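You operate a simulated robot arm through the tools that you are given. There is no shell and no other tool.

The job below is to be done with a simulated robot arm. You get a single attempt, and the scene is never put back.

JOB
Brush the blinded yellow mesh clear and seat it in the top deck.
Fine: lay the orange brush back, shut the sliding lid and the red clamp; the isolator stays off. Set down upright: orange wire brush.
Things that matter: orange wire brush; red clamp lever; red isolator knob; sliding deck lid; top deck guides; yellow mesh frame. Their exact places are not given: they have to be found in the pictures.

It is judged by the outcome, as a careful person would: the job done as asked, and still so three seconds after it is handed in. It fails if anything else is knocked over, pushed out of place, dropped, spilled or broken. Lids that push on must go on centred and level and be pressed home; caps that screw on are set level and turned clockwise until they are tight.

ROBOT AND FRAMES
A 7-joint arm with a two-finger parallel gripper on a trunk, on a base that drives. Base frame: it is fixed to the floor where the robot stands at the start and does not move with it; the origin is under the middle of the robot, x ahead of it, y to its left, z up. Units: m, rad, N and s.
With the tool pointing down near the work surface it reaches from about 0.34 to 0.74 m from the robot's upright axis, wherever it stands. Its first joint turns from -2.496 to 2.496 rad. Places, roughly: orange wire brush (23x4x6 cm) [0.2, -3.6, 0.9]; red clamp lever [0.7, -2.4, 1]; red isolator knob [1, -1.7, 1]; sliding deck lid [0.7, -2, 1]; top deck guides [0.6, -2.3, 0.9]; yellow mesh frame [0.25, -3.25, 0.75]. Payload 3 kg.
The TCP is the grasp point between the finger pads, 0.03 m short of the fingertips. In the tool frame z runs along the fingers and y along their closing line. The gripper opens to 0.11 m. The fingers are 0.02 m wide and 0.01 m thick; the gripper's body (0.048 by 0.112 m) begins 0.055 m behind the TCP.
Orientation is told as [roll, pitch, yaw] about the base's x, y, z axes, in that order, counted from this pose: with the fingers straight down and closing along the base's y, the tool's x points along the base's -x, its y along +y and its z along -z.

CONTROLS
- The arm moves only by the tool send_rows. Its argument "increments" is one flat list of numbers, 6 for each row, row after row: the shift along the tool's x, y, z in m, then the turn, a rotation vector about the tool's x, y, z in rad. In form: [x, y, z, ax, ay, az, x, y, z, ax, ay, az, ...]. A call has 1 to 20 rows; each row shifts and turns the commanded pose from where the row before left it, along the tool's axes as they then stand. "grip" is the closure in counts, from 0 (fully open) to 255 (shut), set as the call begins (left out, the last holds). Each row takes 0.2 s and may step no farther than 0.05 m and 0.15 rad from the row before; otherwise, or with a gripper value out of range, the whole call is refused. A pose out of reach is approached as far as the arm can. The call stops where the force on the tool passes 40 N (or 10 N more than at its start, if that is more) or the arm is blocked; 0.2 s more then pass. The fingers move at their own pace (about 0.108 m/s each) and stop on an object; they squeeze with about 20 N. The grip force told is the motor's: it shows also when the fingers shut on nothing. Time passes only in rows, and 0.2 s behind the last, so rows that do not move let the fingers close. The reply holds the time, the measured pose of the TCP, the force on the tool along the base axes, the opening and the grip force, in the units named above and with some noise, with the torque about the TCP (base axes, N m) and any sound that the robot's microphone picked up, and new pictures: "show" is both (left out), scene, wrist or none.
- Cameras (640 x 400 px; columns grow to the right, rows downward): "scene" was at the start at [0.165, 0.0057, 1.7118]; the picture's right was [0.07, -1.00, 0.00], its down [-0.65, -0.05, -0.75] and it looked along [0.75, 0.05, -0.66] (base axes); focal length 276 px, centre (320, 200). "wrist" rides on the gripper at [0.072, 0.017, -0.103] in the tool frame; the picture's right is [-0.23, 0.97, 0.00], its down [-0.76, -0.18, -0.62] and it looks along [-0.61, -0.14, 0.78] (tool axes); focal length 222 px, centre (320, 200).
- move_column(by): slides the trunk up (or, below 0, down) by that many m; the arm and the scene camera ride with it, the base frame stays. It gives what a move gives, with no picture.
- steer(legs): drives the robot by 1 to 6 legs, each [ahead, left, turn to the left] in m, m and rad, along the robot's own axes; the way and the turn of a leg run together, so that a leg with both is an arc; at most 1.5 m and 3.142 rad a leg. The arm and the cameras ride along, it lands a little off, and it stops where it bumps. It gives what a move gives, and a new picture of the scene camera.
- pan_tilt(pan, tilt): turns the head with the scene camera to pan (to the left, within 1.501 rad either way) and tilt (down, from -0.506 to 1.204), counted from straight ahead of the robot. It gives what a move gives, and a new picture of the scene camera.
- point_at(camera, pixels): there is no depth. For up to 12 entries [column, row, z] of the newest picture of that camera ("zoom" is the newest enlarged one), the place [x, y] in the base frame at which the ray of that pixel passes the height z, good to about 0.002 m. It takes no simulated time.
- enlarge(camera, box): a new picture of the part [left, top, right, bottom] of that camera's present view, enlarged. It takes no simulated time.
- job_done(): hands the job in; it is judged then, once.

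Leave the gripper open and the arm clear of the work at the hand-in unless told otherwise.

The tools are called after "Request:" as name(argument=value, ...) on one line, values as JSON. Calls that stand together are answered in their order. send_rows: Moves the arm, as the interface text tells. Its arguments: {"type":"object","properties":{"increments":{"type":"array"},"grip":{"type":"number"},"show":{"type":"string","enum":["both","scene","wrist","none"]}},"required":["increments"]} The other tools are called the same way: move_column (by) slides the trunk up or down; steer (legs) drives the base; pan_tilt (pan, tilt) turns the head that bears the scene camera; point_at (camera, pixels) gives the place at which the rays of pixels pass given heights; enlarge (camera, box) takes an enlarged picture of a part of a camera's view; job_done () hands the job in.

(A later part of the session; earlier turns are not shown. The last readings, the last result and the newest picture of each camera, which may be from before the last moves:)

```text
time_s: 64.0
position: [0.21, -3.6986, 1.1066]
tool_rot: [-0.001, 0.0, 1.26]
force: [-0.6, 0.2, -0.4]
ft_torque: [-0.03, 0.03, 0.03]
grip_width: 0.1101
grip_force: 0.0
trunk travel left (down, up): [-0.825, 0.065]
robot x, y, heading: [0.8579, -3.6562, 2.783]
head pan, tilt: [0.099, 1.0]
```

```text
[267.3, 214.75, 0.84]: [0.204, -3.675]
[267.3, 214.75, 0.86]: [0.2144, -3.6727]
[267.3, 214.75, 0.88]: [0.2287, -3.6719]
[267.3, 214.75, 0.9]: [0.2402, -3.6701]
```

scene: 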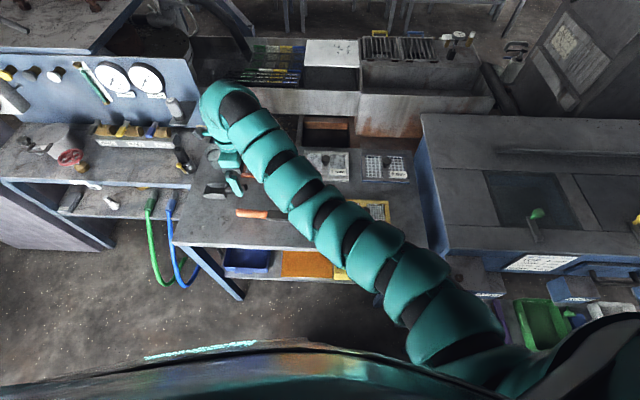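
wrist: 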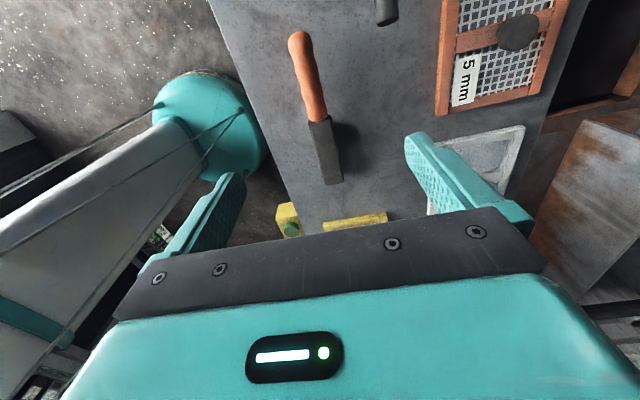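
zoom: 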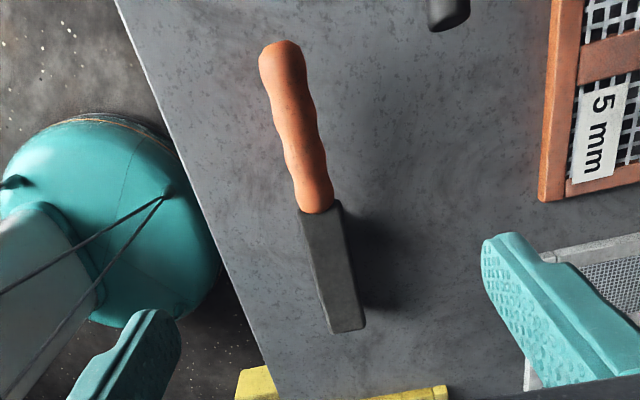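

Rays agree at z≈0.883 for the junction. Cross-checking with the handle tip in the current scene picture.

Request:
enlarge(camera="scene", box=[200, 185, 296, 245])

Request:
point_at(camera="zoom", pixels=[[240, 180, 0.84], [240, 180, 0.87], [240, 180, 0.9]])

Request:
point_at(camera="wrist", pixels=[[299, 33, 0.84], [299, 33, 0.87], [299, 33, 0.9]])

```text
6.67 times, centred on (248, 215) of scene
```

zoom: 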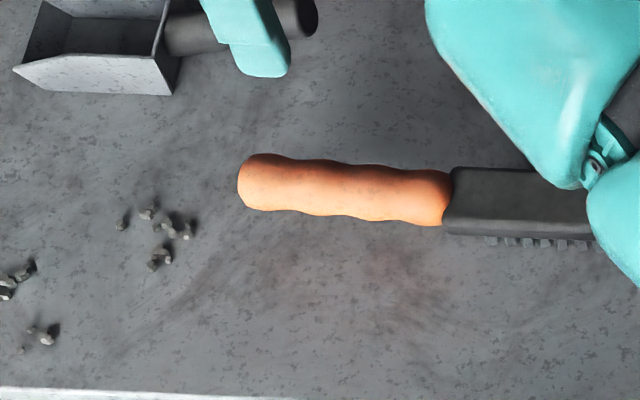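

```text
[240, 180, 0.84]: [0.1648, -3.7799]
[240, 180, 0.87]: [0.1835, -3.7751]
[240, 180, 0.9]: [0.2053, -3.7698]
```

```text
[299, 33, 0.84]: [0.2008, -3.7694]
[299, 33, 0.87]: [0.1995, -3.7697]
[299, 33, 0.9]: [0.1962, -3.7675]
```

Handle axis at z≈0.885, line through (0.198,-3.771) and (0.2315,-3.671). I aim at (0.222,-3.700): small sideways correction, partly close to ~7 cm, and descend to z≈0.94.

Request:
send_rows(increments=[-0.0023, -0.0116, 0, 0, 0, -0.012, 0, 0, 0.042, 0, 0, 0, 0, 0, 0.042, 0, 0, 0, 0, 0, 0.042, 0, 0, 0, 0, 0, 0.04, 0, 0, 0], grip=90)

```text
time_s: 65.2
position: [0.2222, -3.7029, 0.938]
tool_rot: [0.001, 0.0, 1.272]
force: [0.2, 0.5, -0.2]
ft_torque: [-0.02, -0.05, 0.0]
grip_width: 0.0711
grip_force: 0.0
trunk travel left (down, up): [-0.825, 0.065]
robot x, y, heading: [0.861, -3.6587, 2.793]
head pan, tilt: [0.099, 1.0]
```

scene: 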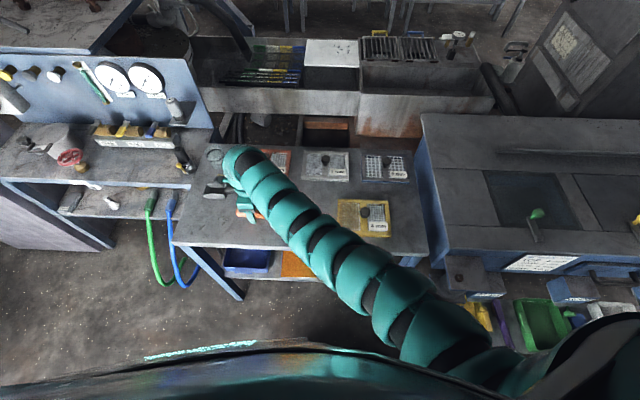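
wrist: 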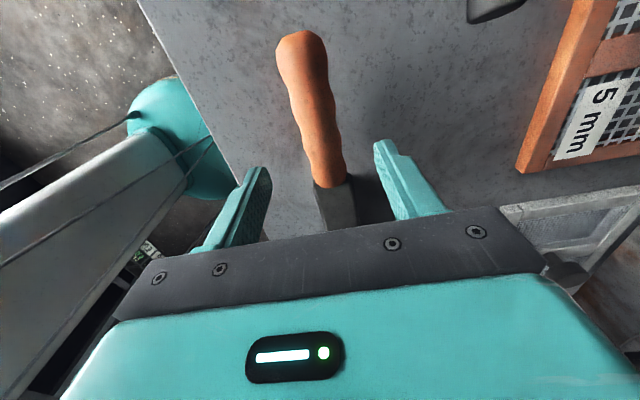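

Handle is centred between the fingertips. Descending ~0.053 m to z≈0.885.

Request:
send_rows(increments=[0, 0, 0.02, 0, 0, 0, 0, 0, 0.018, 0, 0, 0, 0, 0, 0.015, 0, 0, 0], show="wrist")

```text
time_s: 66.0
position: [0.2222, -3.7007, 0.8869]
tool_rot: [-0.002, 0.001, 1.273]
force: [-0.5, -0.5, 0.4]
ft_torque: [0.02, 0.02, -0.01]
grip_width: 0.0713
grip_force: 0.1
trunk travel left (down, up): [-0.825, 0.065]
robot x, y, heading: [0.8585, -3.659, 2.791]
head pan, tilt: [0.099, 1.0]
```

wrist: 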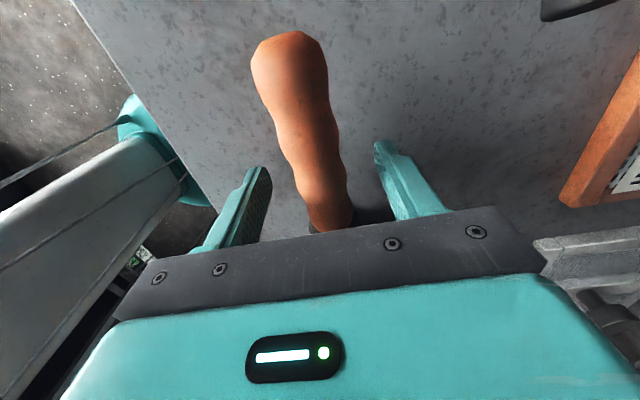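

Closing on the handle and recording this pose as the brush's home.

Request:
send_rows(increments=[0, 0, 0, 0, 0, 0, 0, 0, 0, 0, 0, 0, 0, 0, 0, 0, 0, 0, 0, 0, 0, 0, 0, 0], grip=255, show="wrist")

```text
time_s: 67.0
position: [0.2211, -3.7009, 0.8879]
tool_rot: [0.003, 0.001, 1.27]
force: [-0.8, 0.6, -0.5]
ft_torque: [-0.03, 0.04, 0.06]
grip_width: 0.0276
grip_force: 19.9
trunk travel left (down, up): [-0.825, 0.065]
robot x, y, heading: [0.8603, -3.6609, 2.793]
head pan, tilt: [0.099, 1.0]
```

wrist: 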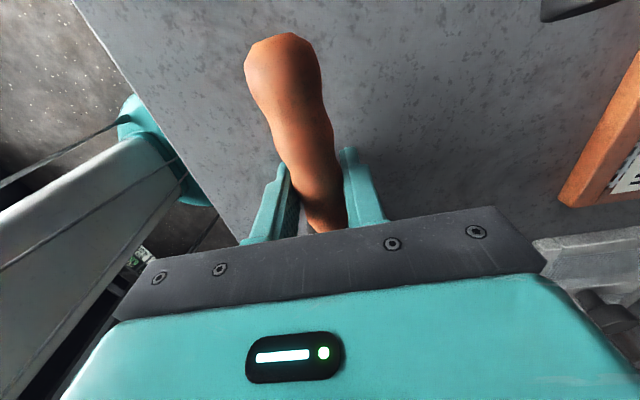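

Firm grip (2.8 cm, 20 N). Lifting 8 cm and looking.

Request:
send_rows(increments=[0, 0, -0.02, 0, 0, 0, 0, 0, -0.03, 0, 0, 0, 0, 0, -0.03, 0, 0, 0], show="both")

```text
time_s: 67.8
position: [0.2219, -3.7014, 0.9681]
tool_rot: [0.0, 0.001, 1.271]
force: [0.2, -0.1, -2.2]
ft_torque: [-0.21, 0.03, 0.01]
grip_width: 0.0276
grip_force: 19.7
trunk travel left (down, up): [-0.825, 0.065]
robot x, y, heading: [0.8588, -3.6609, 2.789]
head pan, tilt: [0.099, 1.0]
```

scene: 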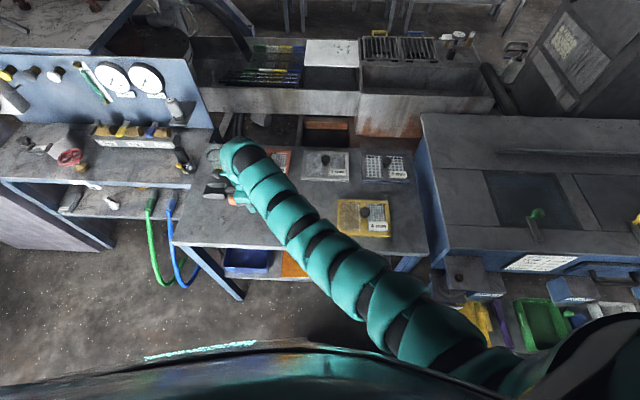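
wrist: 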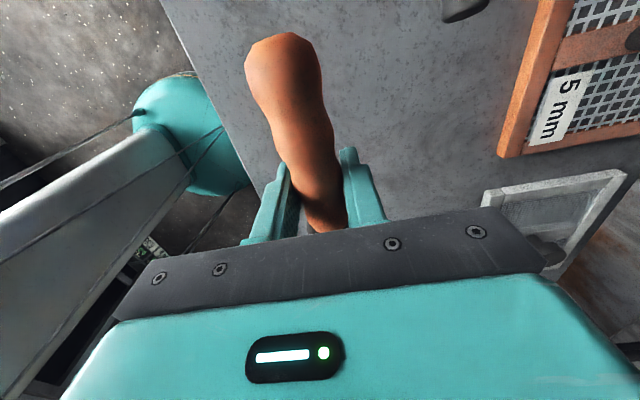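

Brush holds steady. Enlarging the mesh in the current scene to measure its corners.

Request:
enlarge(camera="scene", box=[315, 185, 411, 245])

Request:
point_at(camera="zoom", pixels=[[152, 95, 0.85], [480, 105, 0.85], [505, 330, 0.85], [148, 320, 0.85], [190, 210, 0.85], [300, 210, 0.85]])

```text
6.67 times, centred on (363, 215) of scene
```

zoom: 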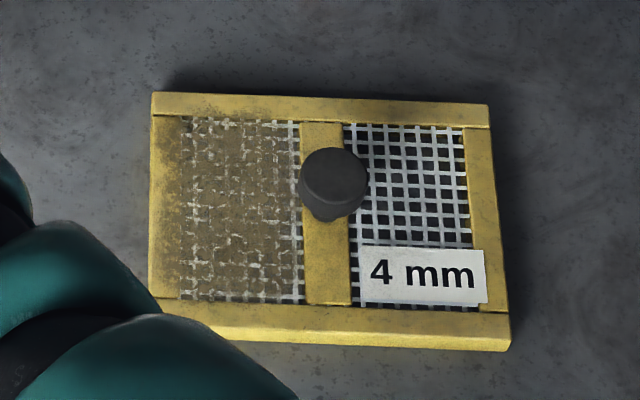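

```text
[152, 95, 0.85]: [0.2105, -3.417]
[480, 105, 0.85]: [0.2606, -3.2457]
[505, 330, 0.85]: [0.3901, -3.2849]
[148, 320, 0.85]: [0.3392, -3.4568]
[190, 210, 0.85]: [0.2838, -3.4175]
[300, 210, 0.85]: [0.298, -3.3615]
```

Mesh centre ≈ (0.300,-3.351), about 0.18 × 0.135 m, axis ≈1.286 rad; the clogged half is on the robot's left, and the knob is at the centre. The brush head end is 0.156 m ahead of the TCP. I move so the head lies over the back of the clogged half, staying ~7 mm left of the knob, still 8 cm up.

Request:
send_rows(increments=[-0.0354, 0.0152, 0, 0, 0, -0.0076, -0.0354, 0.0152, 0, 0, 0, -0.0076, -0.0354, 0.0152, 0, 0, 0, -0.0076, -0.0354, 0.0152, 0, 0, 0, -0.0076, -0.0354, 0.0152, 0, 0, 0, -0.0076], show="both")

```text
time_s: 69.0
position: [0.1971, -3.5086, 0.9669]
tool_rot: [0.0, 0.002, 1.312]
force: [0.1, 0.1, -2.6]
ft_torque: [-0.17, 0.05, 0.05]
grip_width: 0.0275
grip_force: 19.9
trunk travel left (down, up): [-0.825, 0.065]
robot x, y, heading: [0.8611, -3.6605, 2.79]
head pan, tilt: [0.099, 1.0]
```

scene: 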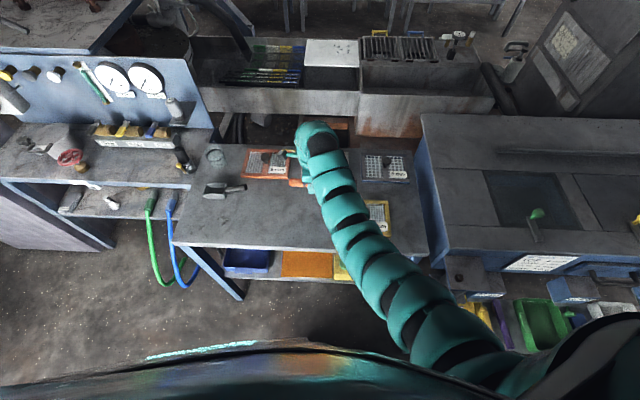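
wrist: 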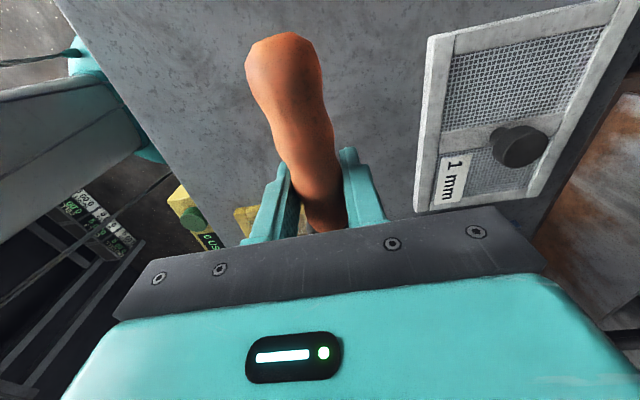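

Checking what is visible of the head in the scene.

Request:
enlarge(camera="scene", box=[270, 130, 420, 250])

```text
3.33 times, centred on (345, 190) of scene
```

zoom: 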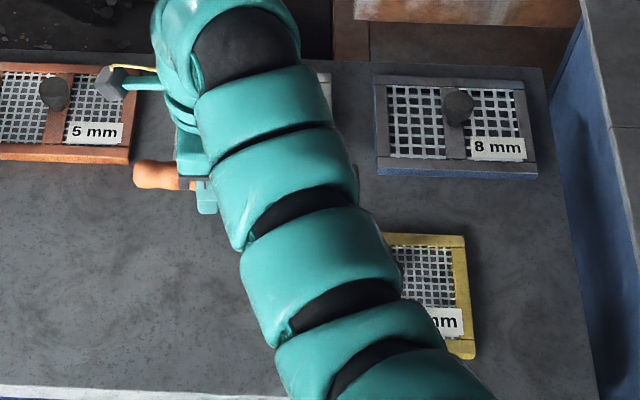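

The head is hidden by the arm, so I'll use force feedback. Shifting 5 mm further from the knob and 2.4 cm forward, then descending 4.5 cm to just above the mesh.

Request:
send_rows(increments=[0.005, -0.0245, 0, 0, 0, 0, 0, 0, 0.025, 0, 0, 0, 0, 0, 0.02, 0, 0, 0, 0, 0, 0.006, 0, 0, 0], show="none")

```text
time_s: 70.0
position: [0.2192, -3.5232, 0.9164]
tool_rot: [0.001, 0.0, 1.309]
force: [-1.0, -0.6, -2.1]
ft_torque: [-0.13, -0.01, 0.03]
grip_width: 0.0275
grip_force: 20.7
trunk travel left (down, up): [-0.825, 0.065]
robot x, y, heading: [0.8604, -3.6567, 2.785]
head pan, tilt: [0.099, 1.0]
```

No contact yet (weight only, -2.1 N). Creeping down in 3–4 mm steps.

Request:
send_rows(increments=[0, 0, 0.004, 0, 0, 0, 0, 0, 0.004, 0, 0, 0], show="none")

Request:
send_rows(increments=[0, 0, 0.003, 0, 0, 0, 0, 0, 0.002, 0, 0, 0], show="none")

```text
time_s: 70.6
position: [0.22, -3.5228, 0.9082]
tool_rot: [-0.001, 0.001, 1.311]
force: [-0.5, -0.6, -2.3]
ft_torque: [-0.18, 0.03, -0.01]
grip_width: 0.0275
grip_force: 20.1
trunk travel left (down, up): [-0.825, 0.065]
robot x, y, heading: [0.8675, -3.661, 2.787]
head pan, tilt: [0.099, 1.0]
```

```text
time_s: 71.2
position: [0.2199, -3.5217, 0.9029]
tool_rot: [0.001, 0.0, 1.31]
force: [0.3, -0.7, -1.5]
ft_torque: [-0.17, 0.03, 0.01]
grip_width: 0.0279
grip_force: 20.1
trunk travel left (down, up): [-0.825, 0.065]
robot x, y, heading: [0.8635, -3.6606, 2.79]
head pan, tilt: [0.099, 1.0]
```

Still no contact at z=0.903. Continuing in 2 mm steps.

Request:
send_rows(increments=[0, 0, 0.002, 0, 0, 0, 0, 0, 0.002, 0, 0, 0], show="none")

Request:
send_rows(increments=[0, 0, 0.002, 0, 0, 0], show="none")

```text
time_s: 71.8
position: [0.221, -3.522, 0.8993]
tool_rot: [0.002, 0.001, 1.314]
force: [-1.6, -2.1, 5.7]
ft_torque: [0.51, -0.1, 0.16]
grip_width: 0.0276
grip_force: 20.1
trunk travel left (down, up): [-0.825, 0.065]
robot x, y, heading: [0.8636, -3.6579, 2.79]
head pan, tilt: [0.099, 1.0]
```

```text
time_s: 72.2
position: [0.2198, -3.5223, 0.8976]
tool_rot: [0.0, 0.0, 1.313]
force: [-2.1, -2.7, 6.1]
ft_torque: [0.54, -0.13, 0.06]
grip_width: 0.0277
grip_force: 20.5
trunk travel left (down, up): [-0.825, 0.065]
robot x, y, heading: [0.8611, -3.6613, 2.789]
head pan, tilt: [0.099, 1.0]
```

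Contact (~8 N) at z≈0.898. Now a stroke toward the front by 6 cm and back.

Request:
send_rows(increments=[0, -0.015, 0, 0, 0, 0, 0, -0.015, 0, 0, 0, 0, 0, -0.015, 0, 0, 0, 0, 0, -0.015, 0, 0, 0, 0], show="none")

Request:
send_rows(increments=[0, 0.015, 0, 0, 0, 0, 0, 0.015, 0, 0, 0, 0, 0, 0.015, 0, 0, 0, 0, 0, 0.015, 0, 0, 0, 0], show="none")

```text
time_s: 73.2
position: [0.2816, -3.5376, 0.8969]
tool_rot: [-0.002, 0.001, 1.311]
force: [-0.7, 0.7, -1.3]
ft_torque: [-0.17, 0.07, 0.0]
grip_width: 0.0276
grip_force: 20.2
trunk travel left (down, up): [-0.825, 0.065]
robot x, y, heading: [0.86, -3.6621, 2.789]
head pan, tilt: [0.099, 1.0]
```

```text
time_s: 74.2
position: [0.2197, -3.5201, 0.8973]
tool_rot: [-0.001, 0.002, 1.31]
force: [0.2, 0.2, -2.3]
ft_torque: [-0.14, 0.05, -0.04]
grip_width: 0.0273
grip_force: 20.2
trunk travel left (down, up): [-0.825, 0.065]
robot x, y, heading: [0.8602, -3.6607, 2.789]
head pan, tilt: [0.099, 1.0]
```

Force returned to weight only, so either the brush tilted in the grip or the mesh moved. Lifting and moving aside to look.

Request:
send_rows(increments=[0, 0, -0.02, 0, 0, 0, 0, 0, -0.025, 0, 0, 0, 0, 0, -0.03, 0, 0, 0, 0.045, 0, 0, 0, 0, 0, 0.045, 0, 0, 0, 0, 0, 0.045, 0, 0, 0, 0, 0, 0.045, 0, 0, 0, 0, 0, 0.03, 0, 0, 0, 0, 0], show="both")

Request:
enlarge(camera="scene", box=[315, 185, 411, 245])

```text
time_s: 76.0
position: [0.1929, -3.7002, 0.9749]
tool_rot: [-0.001, 0.002, 1.309]
force: [-0.9, 0.6, -1.7]
ft_torque: [-0.16, 0.06, 0.0]
grip_width: 0.0274
grip_force: 20.4
out of reach, approached as far as the arm can: row 7, 8
trunk travel left (down, up): [-0.825, 0.065]
robot x, y, heading: [0.8622, -3.6617, 2.789]
head pan, tilt: [0.099, 1.0]
```

scene: 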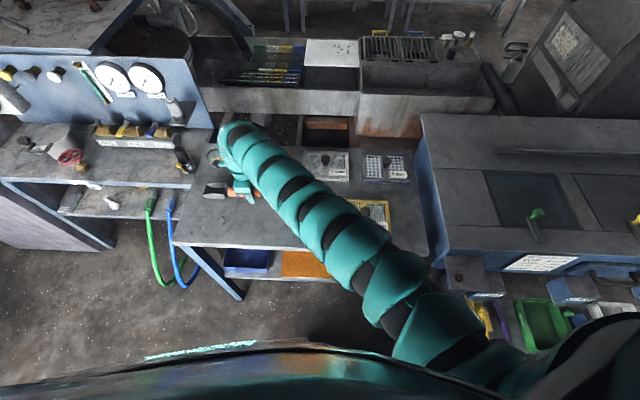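
wrist: 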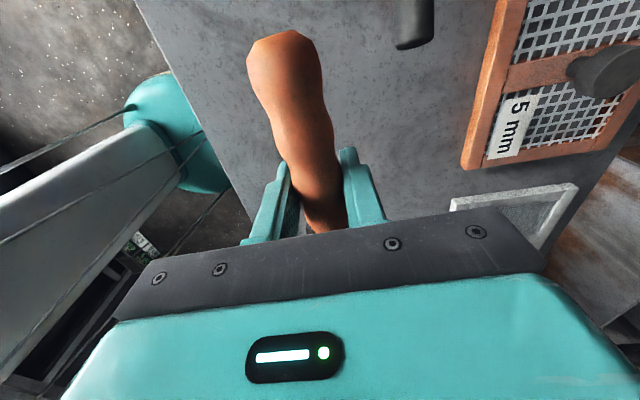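

```text
6.67 times, centred on (363, 215) of scene
```

zoom: 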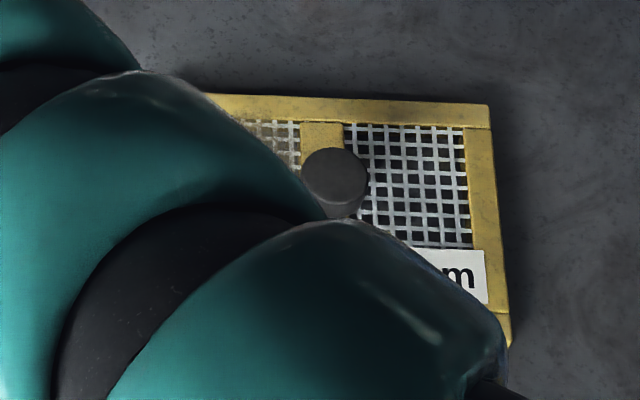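

Mesh hasn't moved. The arm covers the clogged half; I bring the TCP toward the robot to uncover it.

Request:
send_rows(increments=[0, -0.04, 0, 0, 0, 0, 0, -0.03, 0, 0, 0, 0], show="scene")

Request:
enlarge(camera="scene", box=[315, 185, 411, 245])

Request:
enlarge(camera="scene", box=[195, 150, 339, 240])

```text
time_s: 76.6
position: [0.2594, -3.719, 0.9765]
tool_rot: [-0.002, 0.0, 1.31]
force: [1.2, 0.6, -1.0]
ft_torque: [-0.15, 0.06, -0.02]
grip_width: 0.0274
grip_force: 19.5
trunk travel left (down, up): [-0.825, 0.065]
robot x, y, heading: [0.8613, -3.6634, 2.786]
head pan, tilt: [0.099, 1.0]
```

scene: 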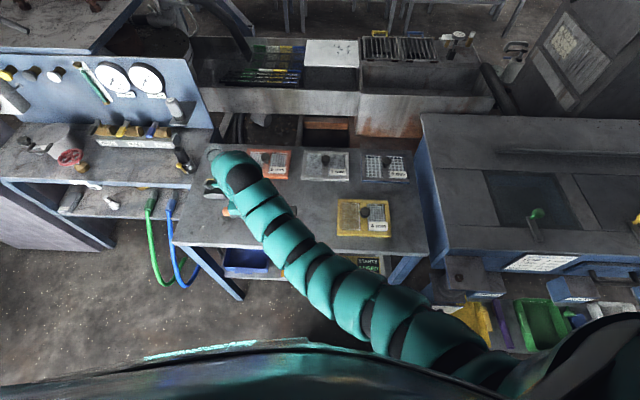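

```text
6.67 times, centred on (363, 215) of scene
```

zoom: 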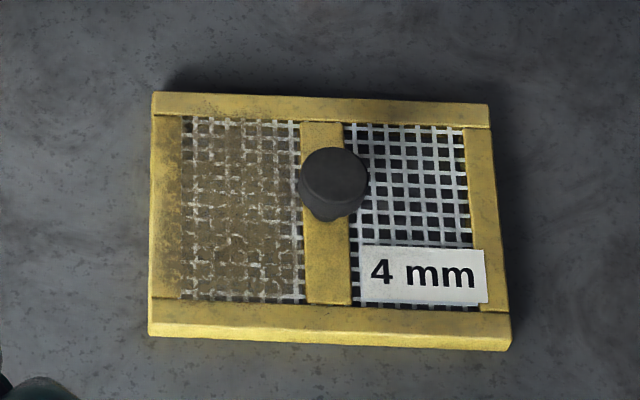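

```text
4.44 times, centred on (267, 195) of scene
```

zoom: 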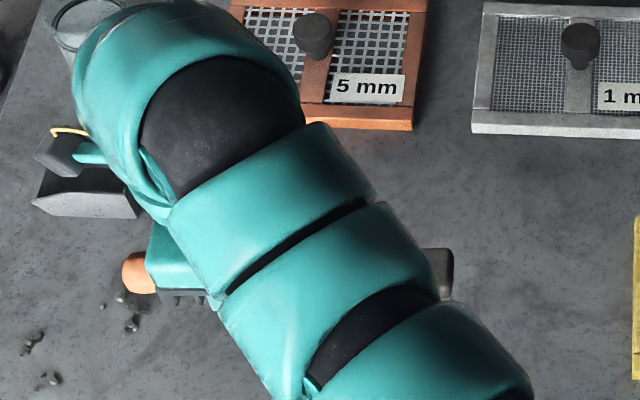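

The back part of the clogged patch is already visibly lighter: brushing works and the mesh stays put. Next I brush the front part: back over it, descend and creep to contact.

Request:
send_rows(increments=[-0.0363, 0.006, 0, 0, 0, 0, -0.0363, 0.006, 0, 0, 0, 0, -0.0363, 0.006, 0, 0, 0, 0, -0.0363, 0.006, 0, 0, 0, 0, -0.0363, 0.006, 0, 0, 0, 0, 0, 0, 0.03, 0, 0, 0, 0, 0, 0.03, 0, 0, 0, 0, 0, 0.0165, 0, 0, 0], show="none")

Request:
send_rows(increments=[0, 0, 0.002, 0, 0, 0, 0, 0, 0.002, 0, 0, 0], show="none")

Request:
send_rows(increments=[0, 0, 0.002, 0, 0, 0], show="none")

```text
time_s: 78.4
position: [0.2792, -3.535, 0.9001]
tool_rot: [0.0, -0.001, 1.311]
force: [-0.5, 0.7, -2.4]
ft_torque: [-0.15, 0.06, 0.02]
grip_width: 0.0273
grip_force: 20.1
trunk travel left (down, up): [-0.825, 0.065]
robot x, y, heading: [0.8591, -3.6604, 2.786]
head pan, tilt: [0.099, 1.0]
```

```text
time_s: 79.0
position: [0.2782, -3.535, 0.8962]
tool_rot: [0.0, 0.0, 1.312]
force: [0.9, 0.2, 3.2]
ft_torque: [0.3, -0.2, -0.04]
grip_width: 0.0274
grip_force: 19.7
trunk travel left (down, up): [-0.825, 0.065]
robot x, y, heading: [0.8655, -3.6607, 2.794]
head pan, tilt: [0.099, 1.0]
```

```text
time_s: 79.4
position: [0.2773, -3.535, 0.8955]
tool_rot: [0.003, 0.0, 1.311]
force: [-0.7, -0.3, 5.8]
ft_torque: [0.54, -0.12, -0.06]
grip_width: 0.0274
grip_force: 20.1
trunk travel left (down, up): [-0.825, 0.065]
robot x, y, heading: [0.8628, -3.6602, 2.792]
head pan, tilt: [0.099, 1.0]
```

Contact again (~8 N). Strokes: back 6 cm, forward 6 cm, with 1 mm extra press each time to keep light contact.

Request:
send_rows(increments=[0, 0.015, 0, 0, 0, 0, 0, 0.015, 0, 0, 0, 0], show="none")

Request:
send_rows(increments=[0, 0.015, 0.001, 0, 0, 0, 0, 0.015, 0, 0, 0, 0, 0, 0.008, 0, 0, 0, 0], show="none")

Request:
send_rows(increments=[0, -0.017, 0.0005, 0, 0, 0, 0, -0.017, 0, 0, 0, 0, 0, -0.017, 0.0005, 0, 0, 0, 0, -0.017, 0, 0, 0, 0], show="none")

```text
time_s: 80.0
position: [0.2511, -3.5287, 0.8954]
tool_rot: [-0.003, 0.0, 1.312]
force: [-0.3, 0.1, 0.7]
ft_torque: [0.0, 0.05, 0.07]
grip_width: 0.0273
grip_force: 19.7
trunk travel left (down, up): [-0.825, 0.065]
robot x, y, heading: [0.8614, -3.6589, 2.784]
head pan, tilt: [0.099, 1.0]
```

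```text
time_s: 80.8
position: [0.2113, -3.5197, 0.8944]
tool_rot: [0.002, 0.001, 1.313]
force: [-0.4, -0.2, -0.2]
ft_torque: [0.09, -0.02, 0.0]
grip_width: 0.0273
grip_force: 19.5
trunk travel left (down, up): [-0.825, 0.065]
robot x, y, heading: [0.8594, -3.6627, 2.791]
head pan, tilt: [0.099, 1.0]
```

```text
time_s: 81.8
position: [0.2768, -3.5354, 0.8925]
tool_rot: [0.0, 0.001, 1.312]
force: [-0.2, 0.5, -2.8]
ft_torque: [-0.17, 0.07, 0.0]
grip_width: 0.0274
grip_force: 20.3
trunk travel left (down, up): [-0.825, 0.065]
robot x, y, heading: [0.8625, -3.6618, 2.788]
head pan, tilt: [0.099, 1.0]
```

Light again at the front. Press a bit more and continue strokes.

Request:
send_rows(increments=[0, 0, 0.002, 0, 0, 0, 0, 0, 0.002, 0, 0, 0], show="none")

Request:
send_rows(increments=[0, 0.012, 0, 0, 0, 0, 0, 0.012, 0, 0, 0, 0, 0, 0.012, 0, 0, 0, 0, 0, 0.012, 0, 0, 0, 0, 0, 0.012, 0, 0, 0, 0], show="none")

```text
time_s: 82.4
position: [0.2777, -3.537, 0.8894]
tool_rot: [-0.001, 0.002, 1.312]
force: [-3.2, -0.5, 5.6]
ft_torque: [0.43, -0.1, 0.21]
grip_width: 0.0275
grip_force: 20.1
trunk travel left (down, up): [-0.825, 0.065]
robot x, y, heading: [0.8623, -3.6593, 2.788]
head pan, tilt: [0.099, 1.0]
```

```text
time_s: 83.6
position: [0.2182, -3.5199, 0.8879]
tool_rot: [-0.002, -0.002, 1.31]
force: [0.6, -0.8, -1.3]
ft_torque: [-0.13, 0.04, 0.03]
grip_width: 0.0274
grip_force: 20.0
trunk travel left (down, up): [-0.825, 0.065]
robot x, y, heading: [0.858, -3.6607, 2.788]
head pan, tilt: [0.099, 1.0]
```

The TCP has had to go ~9 mm lower, so the brush is tipping a little in the grip. Lifting and moving aside to view the mesh.

Request:
send_rows(increments=[0, 0, -0.025, 0, 0, 0, 0, 0, -0.03, 0, 0, 0, 0, 0, -0.03, 0, 0, 0, 0.04, -0.015, 0, 0, 0, 0, 0.04, -0.015, 0, 0, 0, 0, 0.04, -0.015, 0, 0, 0, 0, 0.04, -0.015, 0, 0, 0, 0, 0.02, -0.01, 0, 0, 0, 0], show="both")

Request:
enlarge(camera="scene", box=[315, 185, 411, 245])

```text
time_s: 85.4
position: [0.2419, -3.7123, 0.9719]
tool_rot: [0.002, 0.0, 1.311]
force: [-0.2, 0.8, -2.3]
ft_torque: [-0.11, 0.05, 0.0]
grip_width: 0.0275
grip_force: 20.4
trunk travel left (down, up): [-0.825, 0.065]
robot x, y, heading: [0.8575, -3.6615, 2.788]
head pan, tilt: [0.099, 1.0]
```

scene: 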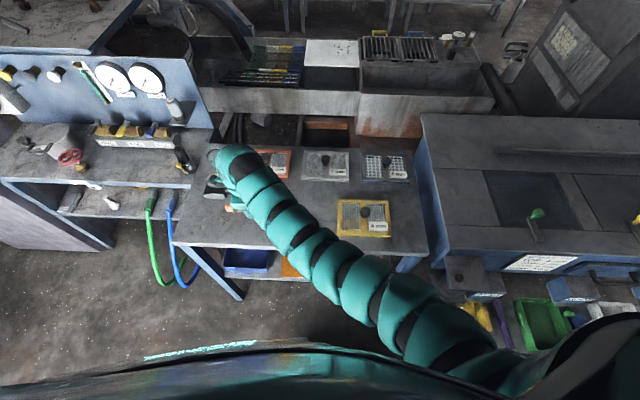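
wrist: 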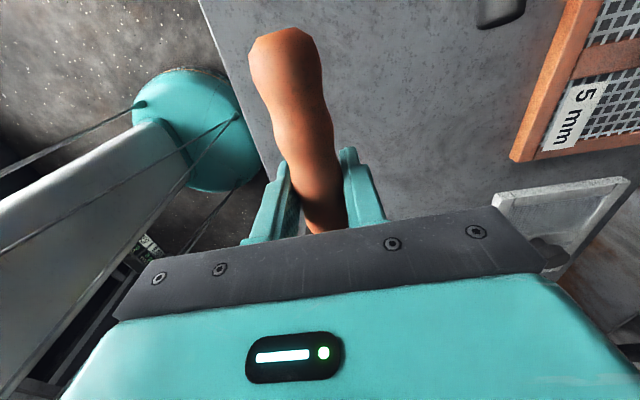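

```text
6.67 times, centred on (363, 215) of scene
```

zoom: 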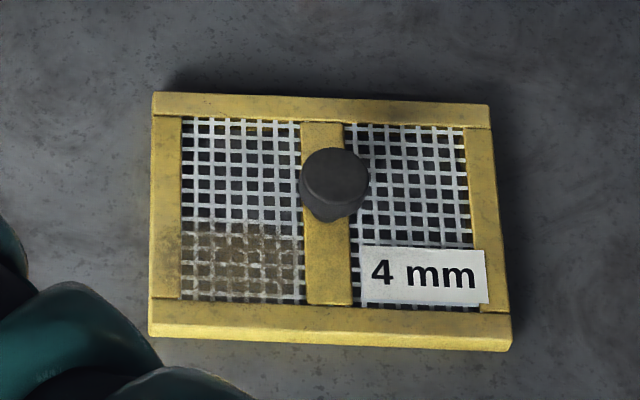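

The back half is fully clear; only the front strip (zoom y 220–300) remains. Going back for strokes from the middle to the front rail.

Request:
send_rows(increments=[-0.0359, 0.0043, 0, 0, 0, 0, -0.0359, 0.0043, 0, 0, 0, 0, -0.0359, 0.0043, 0, 0, 0, 0, -0.0359, 0.0043, 0, 0, 0, 0, -0.0359, 0.0043, 0, 0, 0, 0, 0, 0, 0.03, 0, 0, 0, 0, 0, 0.03, 0, 0, 0, 0, 0, 0.018, 0, 0, 0], show="none")

Request:
send_rows(increments=[0, 0, 0.002, 0, 0, 0, 0, 0, 0.002, 0, 0, 0], show="none")

```text
time_s: 87.2
position: [0.2649, -3.5325, 0.8943]
tool_rot: [0.0, 0.0, 1.312]
force: [-0.1, -0.1, -1.6]
ft_torque: [-0.11, 0.05, 0.0]
grip_width: 0.0273
grip_force: 19.9
trunk travel left (down, up): [-0.825, 0.065]
robot x, y, heading: [0.864, -3.6589, 2.785]
head pan, tilt: [0.099, 1.0]
```

```text
time_s: 87.8
position: [0.2647, -3.5336, 0.8906]
tool_rot: [-0.001, 0.002, 1.31]
force: [0.8, -1.2, -3.1]
ft_torque: [-0.13, 0.07, 0.0]
grip_width: 0.0273
grip_force: 20.1
trunk travel left (down, up): [-0.825, 0.065]
robot x, y, heading: [0.86, -3.6602, 2.786]
head pan, tilt: [0.099, 1.0]
```

Not yet touching; two more steps, then stroke forward.

Request:
send_rows(increments=[0, 0, 0.002, 0, 0, 0, 0, 0, 0.002, 0, 0, 0], show="none")

```text
time_s: 88.4
position: [0.2661, -3.5327, 0.8872]
tool_rot: [0.001, 0.001, 1.31]
force: [-0.4, 0.6, 4.5]
ft_torque: [0.35, -0.19, 0.05]
grip_width: 0.0276
grip_force: 19.3
trunk travel left (down, up): [-0.825, 0.065]
robot x, y, heading: [0.8621, -3.6592, 2.795]
head pan, tilt: [0.099, 1.0]
```

In contact. Strokes forward 4 cm, back 5 cm, forward 5 cm.

Request:
send_rows(increments=[0, -0.01, 0, 0, 0, 0, 0, -0.01, 0, 0, 0, 0, 0, -0.01, 0, 0, 0, 0, 0, -0.01, 0, 0, 0, 0], show="none")

Request:
send_rows(increments=[0, 0.006, 0.001, 0, 0, 0, 0, 0.011, 0.001, 0, 0, 0, 0, 0.011, 0, 0, 0, 0, 0, 0.011, 0, 0, 0, 0, 0, 0.011, 0, 0, 0, 0], show="none")

Request:
send_rows(increments=[0, -0.011, 0.0005, 0, 0, 0, 0, -0.011, 0.0005, 0, 0, 0, 0, -0.011, 0, 0, 0, 0, 0, -0.011, 0, 0, 0, 0, 0, -0.006, 0, 0, 0, 0], show="none")

```text
time_s: 89.4
position: [0.3049, -3.5432, 0.8881]
tool_rot: [0.002, 0.001, 1.311]
force: [0.1, 0.7, -1.1]
ft_torque: [-0.18, 0.0, -0.03]
grip_width: 0.0274
grip_force: 20.2
trunk travel left (down, up): [-0.825, 0.065]
robot x, y, heading: [0.8618, -3.6617, 2.784]
head pan, tilt: [0.099, 1.0]
```

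```text
time_s: 90.6
position: [0.257, -3.5314, 0.8858]
tool_rot: [0.0, 0.0, 1.31]
force: [-1.8, -0.5, 2.6]
ft_torque: [0.24, -0.04, 0.11]
grip_width: 0.0276
grip_force: 20.3
trunk travel left (down, up): [-0.825, 0.065]
robot x, y, heading: [0.8606, -3.6625, 2.791]
head pan, tilt: [0.099, 1.0]
```

```text
time_s: 91.8
position: [0.307, -3.5424, 0.8842]
tool_rot: [0.0, 0.0, 1.309]
force: [0.8, 0.5, -1.0]
ft_torque: [-0.18, 0.03, -0.02]
grip_width: 0.0274
grip_force: 19.9
trunk travel left (down, up): [-0.825, 0.065]
robot x, y, heading: [0.8595, -3.6594, 2.788]
head pan, tilt: [0.099, 1.0]
```

One more back-and-forth with a little extra press, then look.

Request:
send_rows(increments=[0, 0.006, 0.001, 0, 0, 0, 0, 0.01, 0.001, 0, 0, 0, 0, 0.01, 0, 0, 0, 0, 0, 0.01, 0, 0, 0, 0, 0, 0.01, 0, 0, 0, 0, 0, -0.01, 0, 0, 0, 0, 0, -0.01, 0, 0, 0, 0, 0, -0.01, 0, 0, 0, 0, 0, -0.01, 0, 0, 0, 0], show="none")

Request:
send_rows(increments=[0, 0, -0.025, 0, 0, 0, 0, 0, -0.03, 0, 0, 0, 0, 0, -0.03, 0, 0, 0, 0.04, -0.003, 0, 0, 0, 0, 0.04, -0.003, 0, 0, 0, 0, 0.04, -0.003, 0, 0, 0, 0, 0.04, -0.003, 0, 0, 0, 0, 0.02, 0, 0, 0, 0, 0], show="both")

Request:
enlarge(camera="scene", box=[315, 185, 411, 245])

```text
time_s: 93.8
position: [0.3001, -3.5423, 0.882]
tool_rot: [0.0, -0.001, 1.312]
force: [-0.4, -1.5, 5.4]
ft_torque: [0.43, -0.12, -0.03]
grip_width: 0.0275
grip_force: 19.7
trunk travel left (down, up): [-0.825, 0.065]
robot x, y, heading: [0.8616, -3.6592, 2.787]
head pan, tilt: [0.099, 1.0]
```

```text
time_s: 95.6
position: [0.2628, -3.7191, 0.9669]
tool_rot: [0.002, 0.004, 1.308]
force: [1.0, -0.1, -2.7]
ft_torque: [-0.16, 0.04, 0.02]
grip_width: 0.0274
grip_force: 19.4
trunk travel left (down, up): [-0.825, 0.065]
robot x, y, heading: [0.8592, -3.6614, 2.788]
head pan, tilt: [0.099, 1.0]
```

scene: 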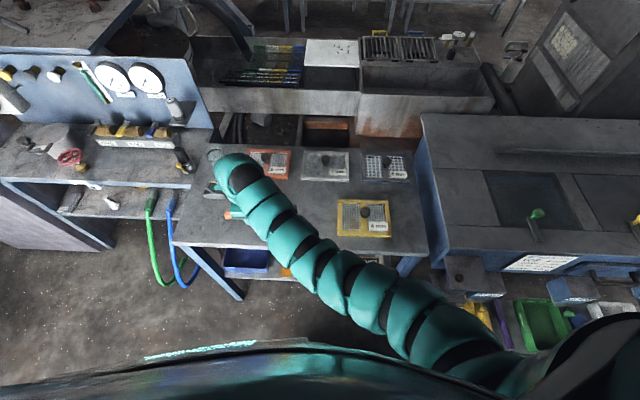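
wrist: 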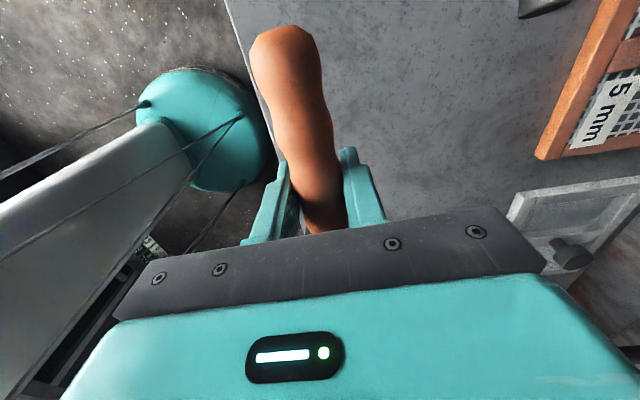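

```text
6.67 times, centred on (363, 215) of scene
```

zoom: 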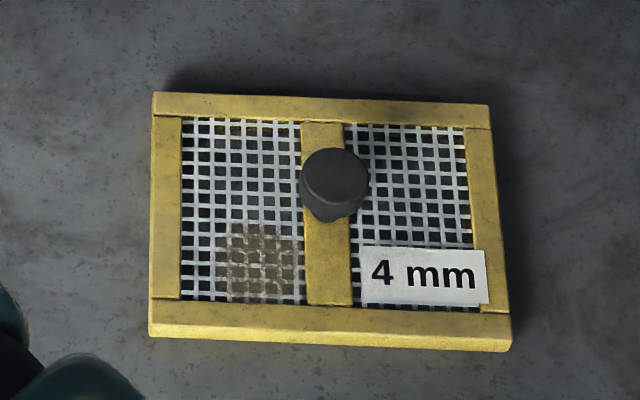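

Only a small patch remains near the bar at the front (zoom 220–300, 225–300): the brush tip has tipped up. I compensate by pitching the tool 0.1 rad (head down), and shift the head 2 cm right along the front zone, clear of the knob.

Request:
send_rows(increments=[-0.04, 0.0037, 0, 0, 0, 0, -0.04, 0.0037, 0, 0, 0, 0, -0.04, 0.0037, 0, 0, 0, 0, -0.04, 0.0037, 0, 0, 0, 0, -0.04, 0.0037, 0, 0, 0, 0, 0, 0, 0, 0, 0.1, 0, -0.003, 0, 0.03, 0, 0, 0, -0.002, 0, 0.02, 0, 0, 0], show="wrist")

```text
time_s: 97.4
position: [0.2985, -3.5199, 0.9169]
tool_rot: [0.001, 0.101, 1.309]
force: [0.1, 0.1, -1.8]
ft_torque: [-0.15, 0.03, -0.02]
grip_width: 0.0274
grip_force: 20.2
trunk travel left (down, up): [-0.825, 0.065]
robot x, y, heading: [0.8617, -3.6589, 2.789]
head pan, tilt: [0.099, 1.0]
```

wrist: 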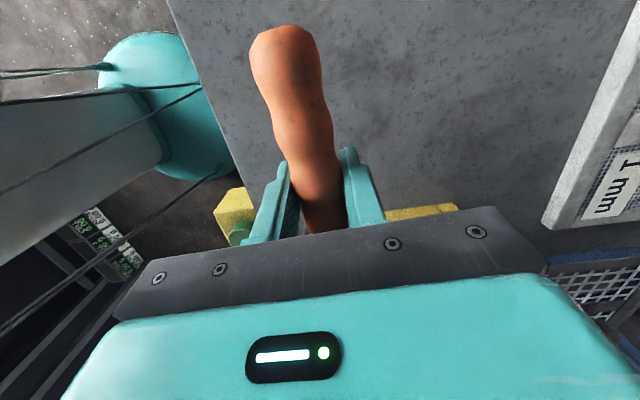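

Tool pitched as intended. Creeping down to contact.

Request:
send_rows(increments=[-0.0008, 0, 0.008, 0, 0, 0, -0.0006, 0, 0.006, 0, 0, 0], show="none")

Request:
send_rows(increments=[-0.0002, 0, 0.002, 0, 0, 0, -0.0002, 0, 0.002, 0, 0, 0], show="none")

```text
time_s: 98.0
position: [0.3, -3.5204, 0.9032]
tool_rot: [-0.002, 0.1, 1.31]
force: [0.9, -0.5, -1.4]
ft_torque: [-0.15, 0.05, 0.02]
grip_width: 0.0276
grip_force: 20.0
trunk travel left (down, up): [-0.825, 0.065]
robot x, y, heading: [0.8579, -3.6608, 2.786]
head pan, tilt: [0.099, 1.0]
```

```text
time_s: 98.6
position: [0.2983, -3.5199, 0.8978]
tool_rot: [0.0, 0.1, 1.311]
force: [-0.4, -0.4, -2.2]
ft_torque: [-0.16, 0.05, -0.01]
grip_width: 0.0273
grip_force: 20.0
trunk travel left (down, up): [-0.825, 0.065]
robot x, y, heading: [0.8625, -3.6637, 2.788]
head pan, tilt: [0.099, 1.0]
```

Still free. Two more 2 mm steps.

Request:
send_rows(increments=[-0.0002, 0, 0.002, 0, 0, 0, -0.0002, 0, 0.002, 0, 0, 0], show="none")

Request:
send_rows(increments=[-0.0002, 0, 0.0015, 0, 0, 0], show="none")

```text
time_s: 99.2
position: [0.2966, -3.5203, 0.8945]
tool_rot: [-0.002, 0.101, 1.311]
force: [-0.1, 0.3, -2.5]
ft_torque: [-0.14, 0.04, 0.0]
grip_width: 0.0275
grip_force: 20.1
trunk travel left (down, up): [-0.825, 0.065]
robot x, y, heading: [0.8606, -3.6593, 2.794]
head pan, tilt: [0.099, 1.0]
```

```text
time_s: 99.6
position: [0.2988, -3.5198, 0.8937]
tool_rot: [0.0, 0.102, 1.311]
force: [0.2, 0.2, 1.1]
ft_torque: [0.06, 0.02, 0.0]
grip_width: 0.0277
grip_force: 19.9
trunk travel left (down, up): [-0.825, 0.065]
robot x, y, heading: [0.8621, -3.6606, 2.792]
head pan, tilt: [0.099, 1.0]
```

Contact. Short strokes at the front, then shift left 1.6 cm and stroke across v −0.015…−0.06.

Request:
send_rows(increments=[-0.0001, 0, 0.0015, 0, 0, 0, 0, -0.008, 0, 0, 0, 0, 0, -0.008, 0, 0, 0, 0, 0, 0.008, 0, 0, 0, 0, 0, 0.008, 0, 0, 0, 0, 0, -0.008, 0, 0, 0, 0, 0, -0.008, 0, 0, 0, 0, 0, 0.008, 0, 0, 0, 0, 0, 0.008, 0, 0, 0, 0], show="none")

Request:
send_rows(increments=[0.008, 0, 0.0015, 0, 0, 0, 0.008, 0, 0.0015, 0, 0, 0, 0, 0.01, 0, 0, 0, 0, 0, 0.01, 0, 0, 0, 0, 0, 0.01, 0, 0, 0, 0, 0, -0.01, 0.0005, 0, 0, 0, 0, -0.01, 0, 0, 0, 0, 0, -0.01, 0, 0, 0, 0, 0, -0.01, 0, 0, 0, 0], show="none")

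```text
time_s: 101.6
position: [0.2991, -3.521, 0.8921]
tool_rot: [0.0, 0.1, 1.31]
force: [-1.3, -0.4, -2.7]
ft_torque: [-0.14, 0.06, -0.01]
grip_width: 0.0275
grip_force: 20.3
trunk travel left (down, up): [-0.825, 0.065]
robot x, y, heading: [0.8623, -3.6583, 2.786]
head pan, tilt: [0.099, 1.0]
```

```text
time_s: 103.6
position: [0.305, -3.538, 0.8899]
tool_rot: [0.002, 0.099, 1.312]
force: [-0.4, 0.1, -2.6]
ft_torque: [-0.18, 0.04, -0.03]
grip_width: 0.0274
grip_force: 20.5
trunk travel left (down, up): [-0.825, 0.065]
robot x, y, heading: [0.8603, -3.6635, 2.79]
head pan, tilt: [0.099, 1.0]
```

One more pass with 2 mm extra press, then look.

Request:
send_rows(increments=[0, 0.01, 0.001, 0, 0, 0, 0, 0.005, 0.001, 0, 0, 0, 0, 0, 0.001, 0, 0, 0], show="none")

Request:
send_rows(increments=[0, 0.01, 0, 0, 0, 0, 0, 0.01, 0, 0, 0, 0, 0, 0.005, 0, 0, 0, 0, 0, -0.01, 0.0005, 0, 0, 0, 0, -0.01, 0.0005, 0, 0, 0, 0, -0.01, 0, 0, 0, 0, 0, -0.01, 0, 0, 0, 0, 0, 0.01, 0.0005, 0, 0, 0, 0, 0.01, 0.0005, 0, 0, 0, 0, 0.01, 0, 0, 0, 0], show="none")

Request:
send_rows(increments=[0.0025, 0, -0.025, 0, 0, 0, 0.003, 0, -0.03, 0, 0, 0, 0.003, 0, -0.03, 0, 0, 0, 0, 0, 0, 0, -0.1, 0, 0.04, -0.003, 0, 0, 0, 0, 0.04, -0.003, 0, 0, 0, 0, 0.04, -0.003, 0, 0, 0, 0, 0.04, -0.003, 0, 0, 0, 0, 0.02, 0, 0, 0, 0, 0], show="both")

Request:
enlarge(camera="scene", box=[315, 185, 411, 245])

```text
time_s: 104.4
position: [0.2897, -3.5363, 0.8867]
tool_rot: [0.0, 0.101, 1.31]
force: [1.4, -0.8, 6.4]
ft_torque: [0.52, -0.18, -0.21]
grip_width: 0.0275
grip_force: 19.5
trunk travel left (down, up): [-0.825, 0.065]
robot x, y, heading: [0.8617, -3.6576, 2.789]
head pan, tilt: [0.099, 1.0]
```

```text
time_s: 106.6
position: [0.2749, -3.5331, 0.8846]
tool_rot: [0.001, 0.099, 1.311]
force: [-0.6, -0.3, -1.9]
ft_torque: [-0.19, 0.02, -0.01]
grip_width: 0.0274
grip_force: 19.7
trunk travel left (down, up): [-0.825, 0.065]
robot x, y, heading: [0.8575, -3.6586, 2.793]
head pan, tilt: [0.099, 1.0]
```

```text
time_s: 108.6
position: [0.2386, -3.709, 0.9711]
tool_rot: [0.0, -0.001, 1.31]
force: [0.3, -0.4, -2.1]
ft_torque: [-0.15, 0.01, 0.02]
grip_width: 0.0275
grip_force: 20.2
trunk travel left (down, up): [-0.825, 0.065]
robot x, y, heading: [0.8599, -3.6572, 2.79]
head pan, tilt: [0.099, 1.0]
```

scene: 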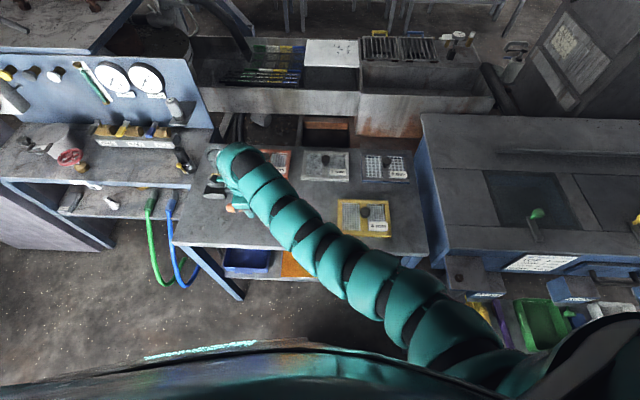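
wrist: 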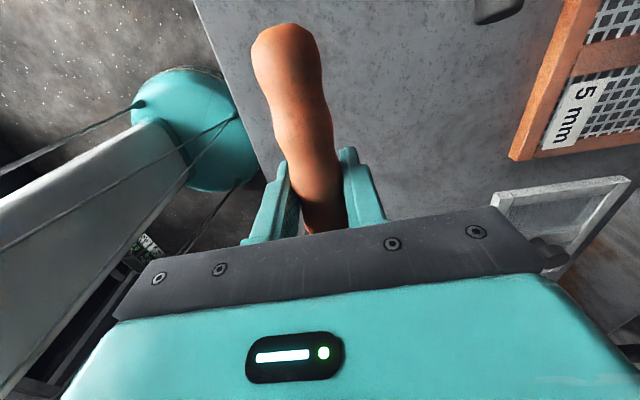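

```text
6.67 times, centred on (363, 215) of scene
```

zoom: 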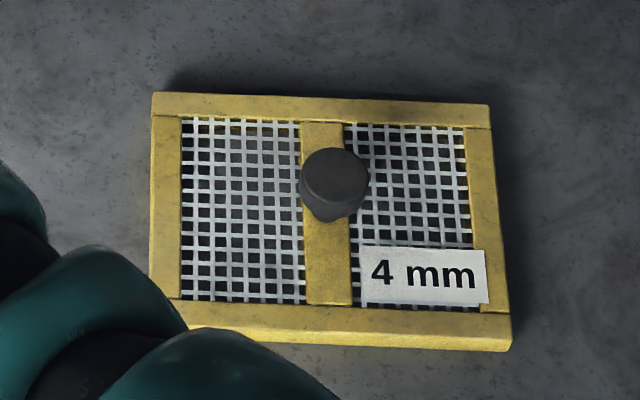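

The mesh is fully clear. Now returning the brush: back to its home (0.2215,-3.701), yaw 1.27, pitched 0.1 to level it, descending to z≈0.911.

Request:
send_rows(increments=[-0.0034, 0.0186, 0, 0, 0, 0.038, 0, 0, 0, 0, 0.1, 0, -0.003, 0, 0.03, 0, 0, 0, -0.003, 0, 0.03, 0, 0, 0], show="both")

Request:
enlarge(camera="scene", box=[195, 170, 339, 260])

```text
time_s: 109.6
position: [0.2224, -3.7009, 0.907]
tool_rot: [0.0, 0.101, 1.275]
force: [0.9, 0.1, -1.8]
ft_torque: [-0.19, 0.03, 0.0]
grip_width: 0.0272
grip_force: 20.5
trunk travel left (down, up): [-0.825, 0.065]
robot x, y, heading: [0.8604, -3.6618, 2.791]
head pan, tilt: [0.099, 1.0]
```

scene: 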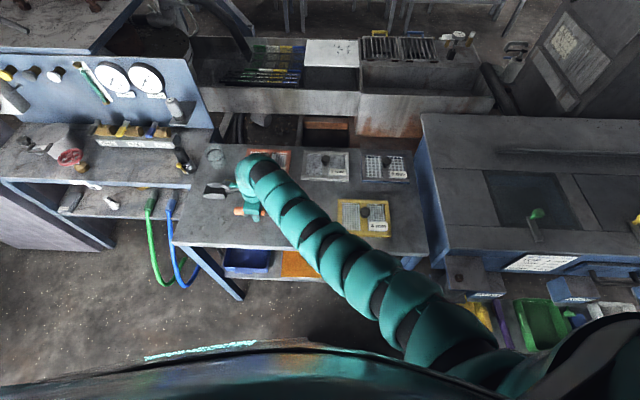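
wrist: 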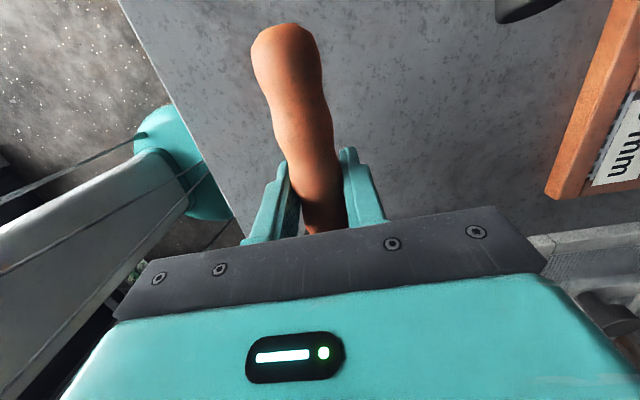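

```text
4.44 times, centred on (267, 215) of scene
```

zoom: 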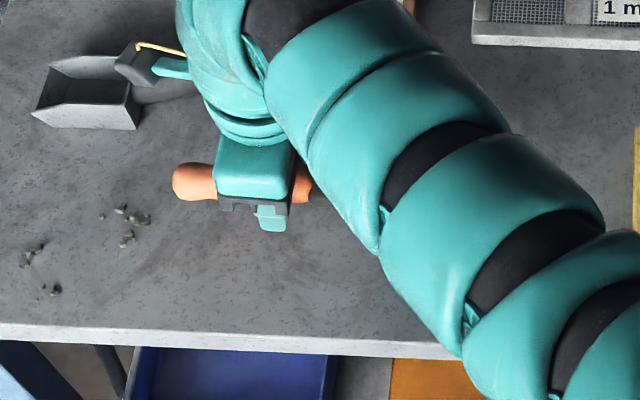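

Lowering slowly toward the original grasp height 0.888.

Request:
send_rows(increments=[-0.0008, 0, 0.008, 0, 0, 0, -0.0006, 0, 0.006, 0, 0, 0], show="none")

Request:
send_rows(increments=[-0.0003, 0, 0.003, 0, 0, 0, -0.0002, 0, 0.002, 0, 0, 0], show="none")

```text
time_s: 110.2
position: [0.2231, -3.6992, 0.8961]
tool_rot: [0.001, 0.101, 1.272]
force: [0.8, 0.5, -1.8]
ft_torque: [-0.11, 0.04, -0.03]
grip_width: 0.0272
grip_force: 20.2
trunk travel left (down, up): [-0.825, 0.065]
robot x, y, heading: [0.8615, -3.6611, 2.789]
head pan, tilt: [0.099, 1.0]
```

```text
time_s: 110.8
position: [0.2243, -3.6998, 0.8915]
tool_rot: [0.0, 0.102, 1.272]
force: [-0.2, -0.2, -2.0]
ft_torque: [-0.14, 0.06, -0.02]
grip_width: 0.0274
grip_force: 20.0
trunk travel left (down, up): [-0.825, 0.065]
robot x, y, heading: [0.8614, -3.6607, 2.789]
head pan, tilt: [0.099, 1.0]
```

Request:
send_rows(increments=[-0.0003, 0, 0.003, 0, 0, 0, -0.0002, 0, 0.002, 0, 0, 0], show="none")

Request:
send_rows(increments=[-0.0002, 0, 0.002, 0, 0, 0, -0.0002, 0, 0.002, 0, 0, 0], show="none")

```text
time_s: 111.4
position: [0.2239, -3.7007, 0.8857]
tool_rot: [-0.002, 0.101, 1.273]
force: [-0.7, 0.6, -2.2]
ft_torque: [-0.14, 0.05, -0.03]
grip_width: 0.0272
grip_force: 19.8
trunk travel left (down, up): [-0.825, 0.065]
robot x, y, heading: [0.8608, -3.6573, 2.785]
head pan, tilt: [0.099, 1.0]
```

```text
time_s: 112.0
position: [0.2233, -3.6998, 0.8815]
tool_rot: [0.0, 0.099, 1.272]
force: [0.0, -0.6, -1.9]
ft_torque: [-0.14, 0.02, 0.0]
grip_width: 0.0274
grip_force: 19.6
trunk travel left (down, up): [-0.825, 0.065]
robot x, y, heading: [0.8574, -3.6588, 2.787]
head pan, tilt: [0.099, 1.0]
```

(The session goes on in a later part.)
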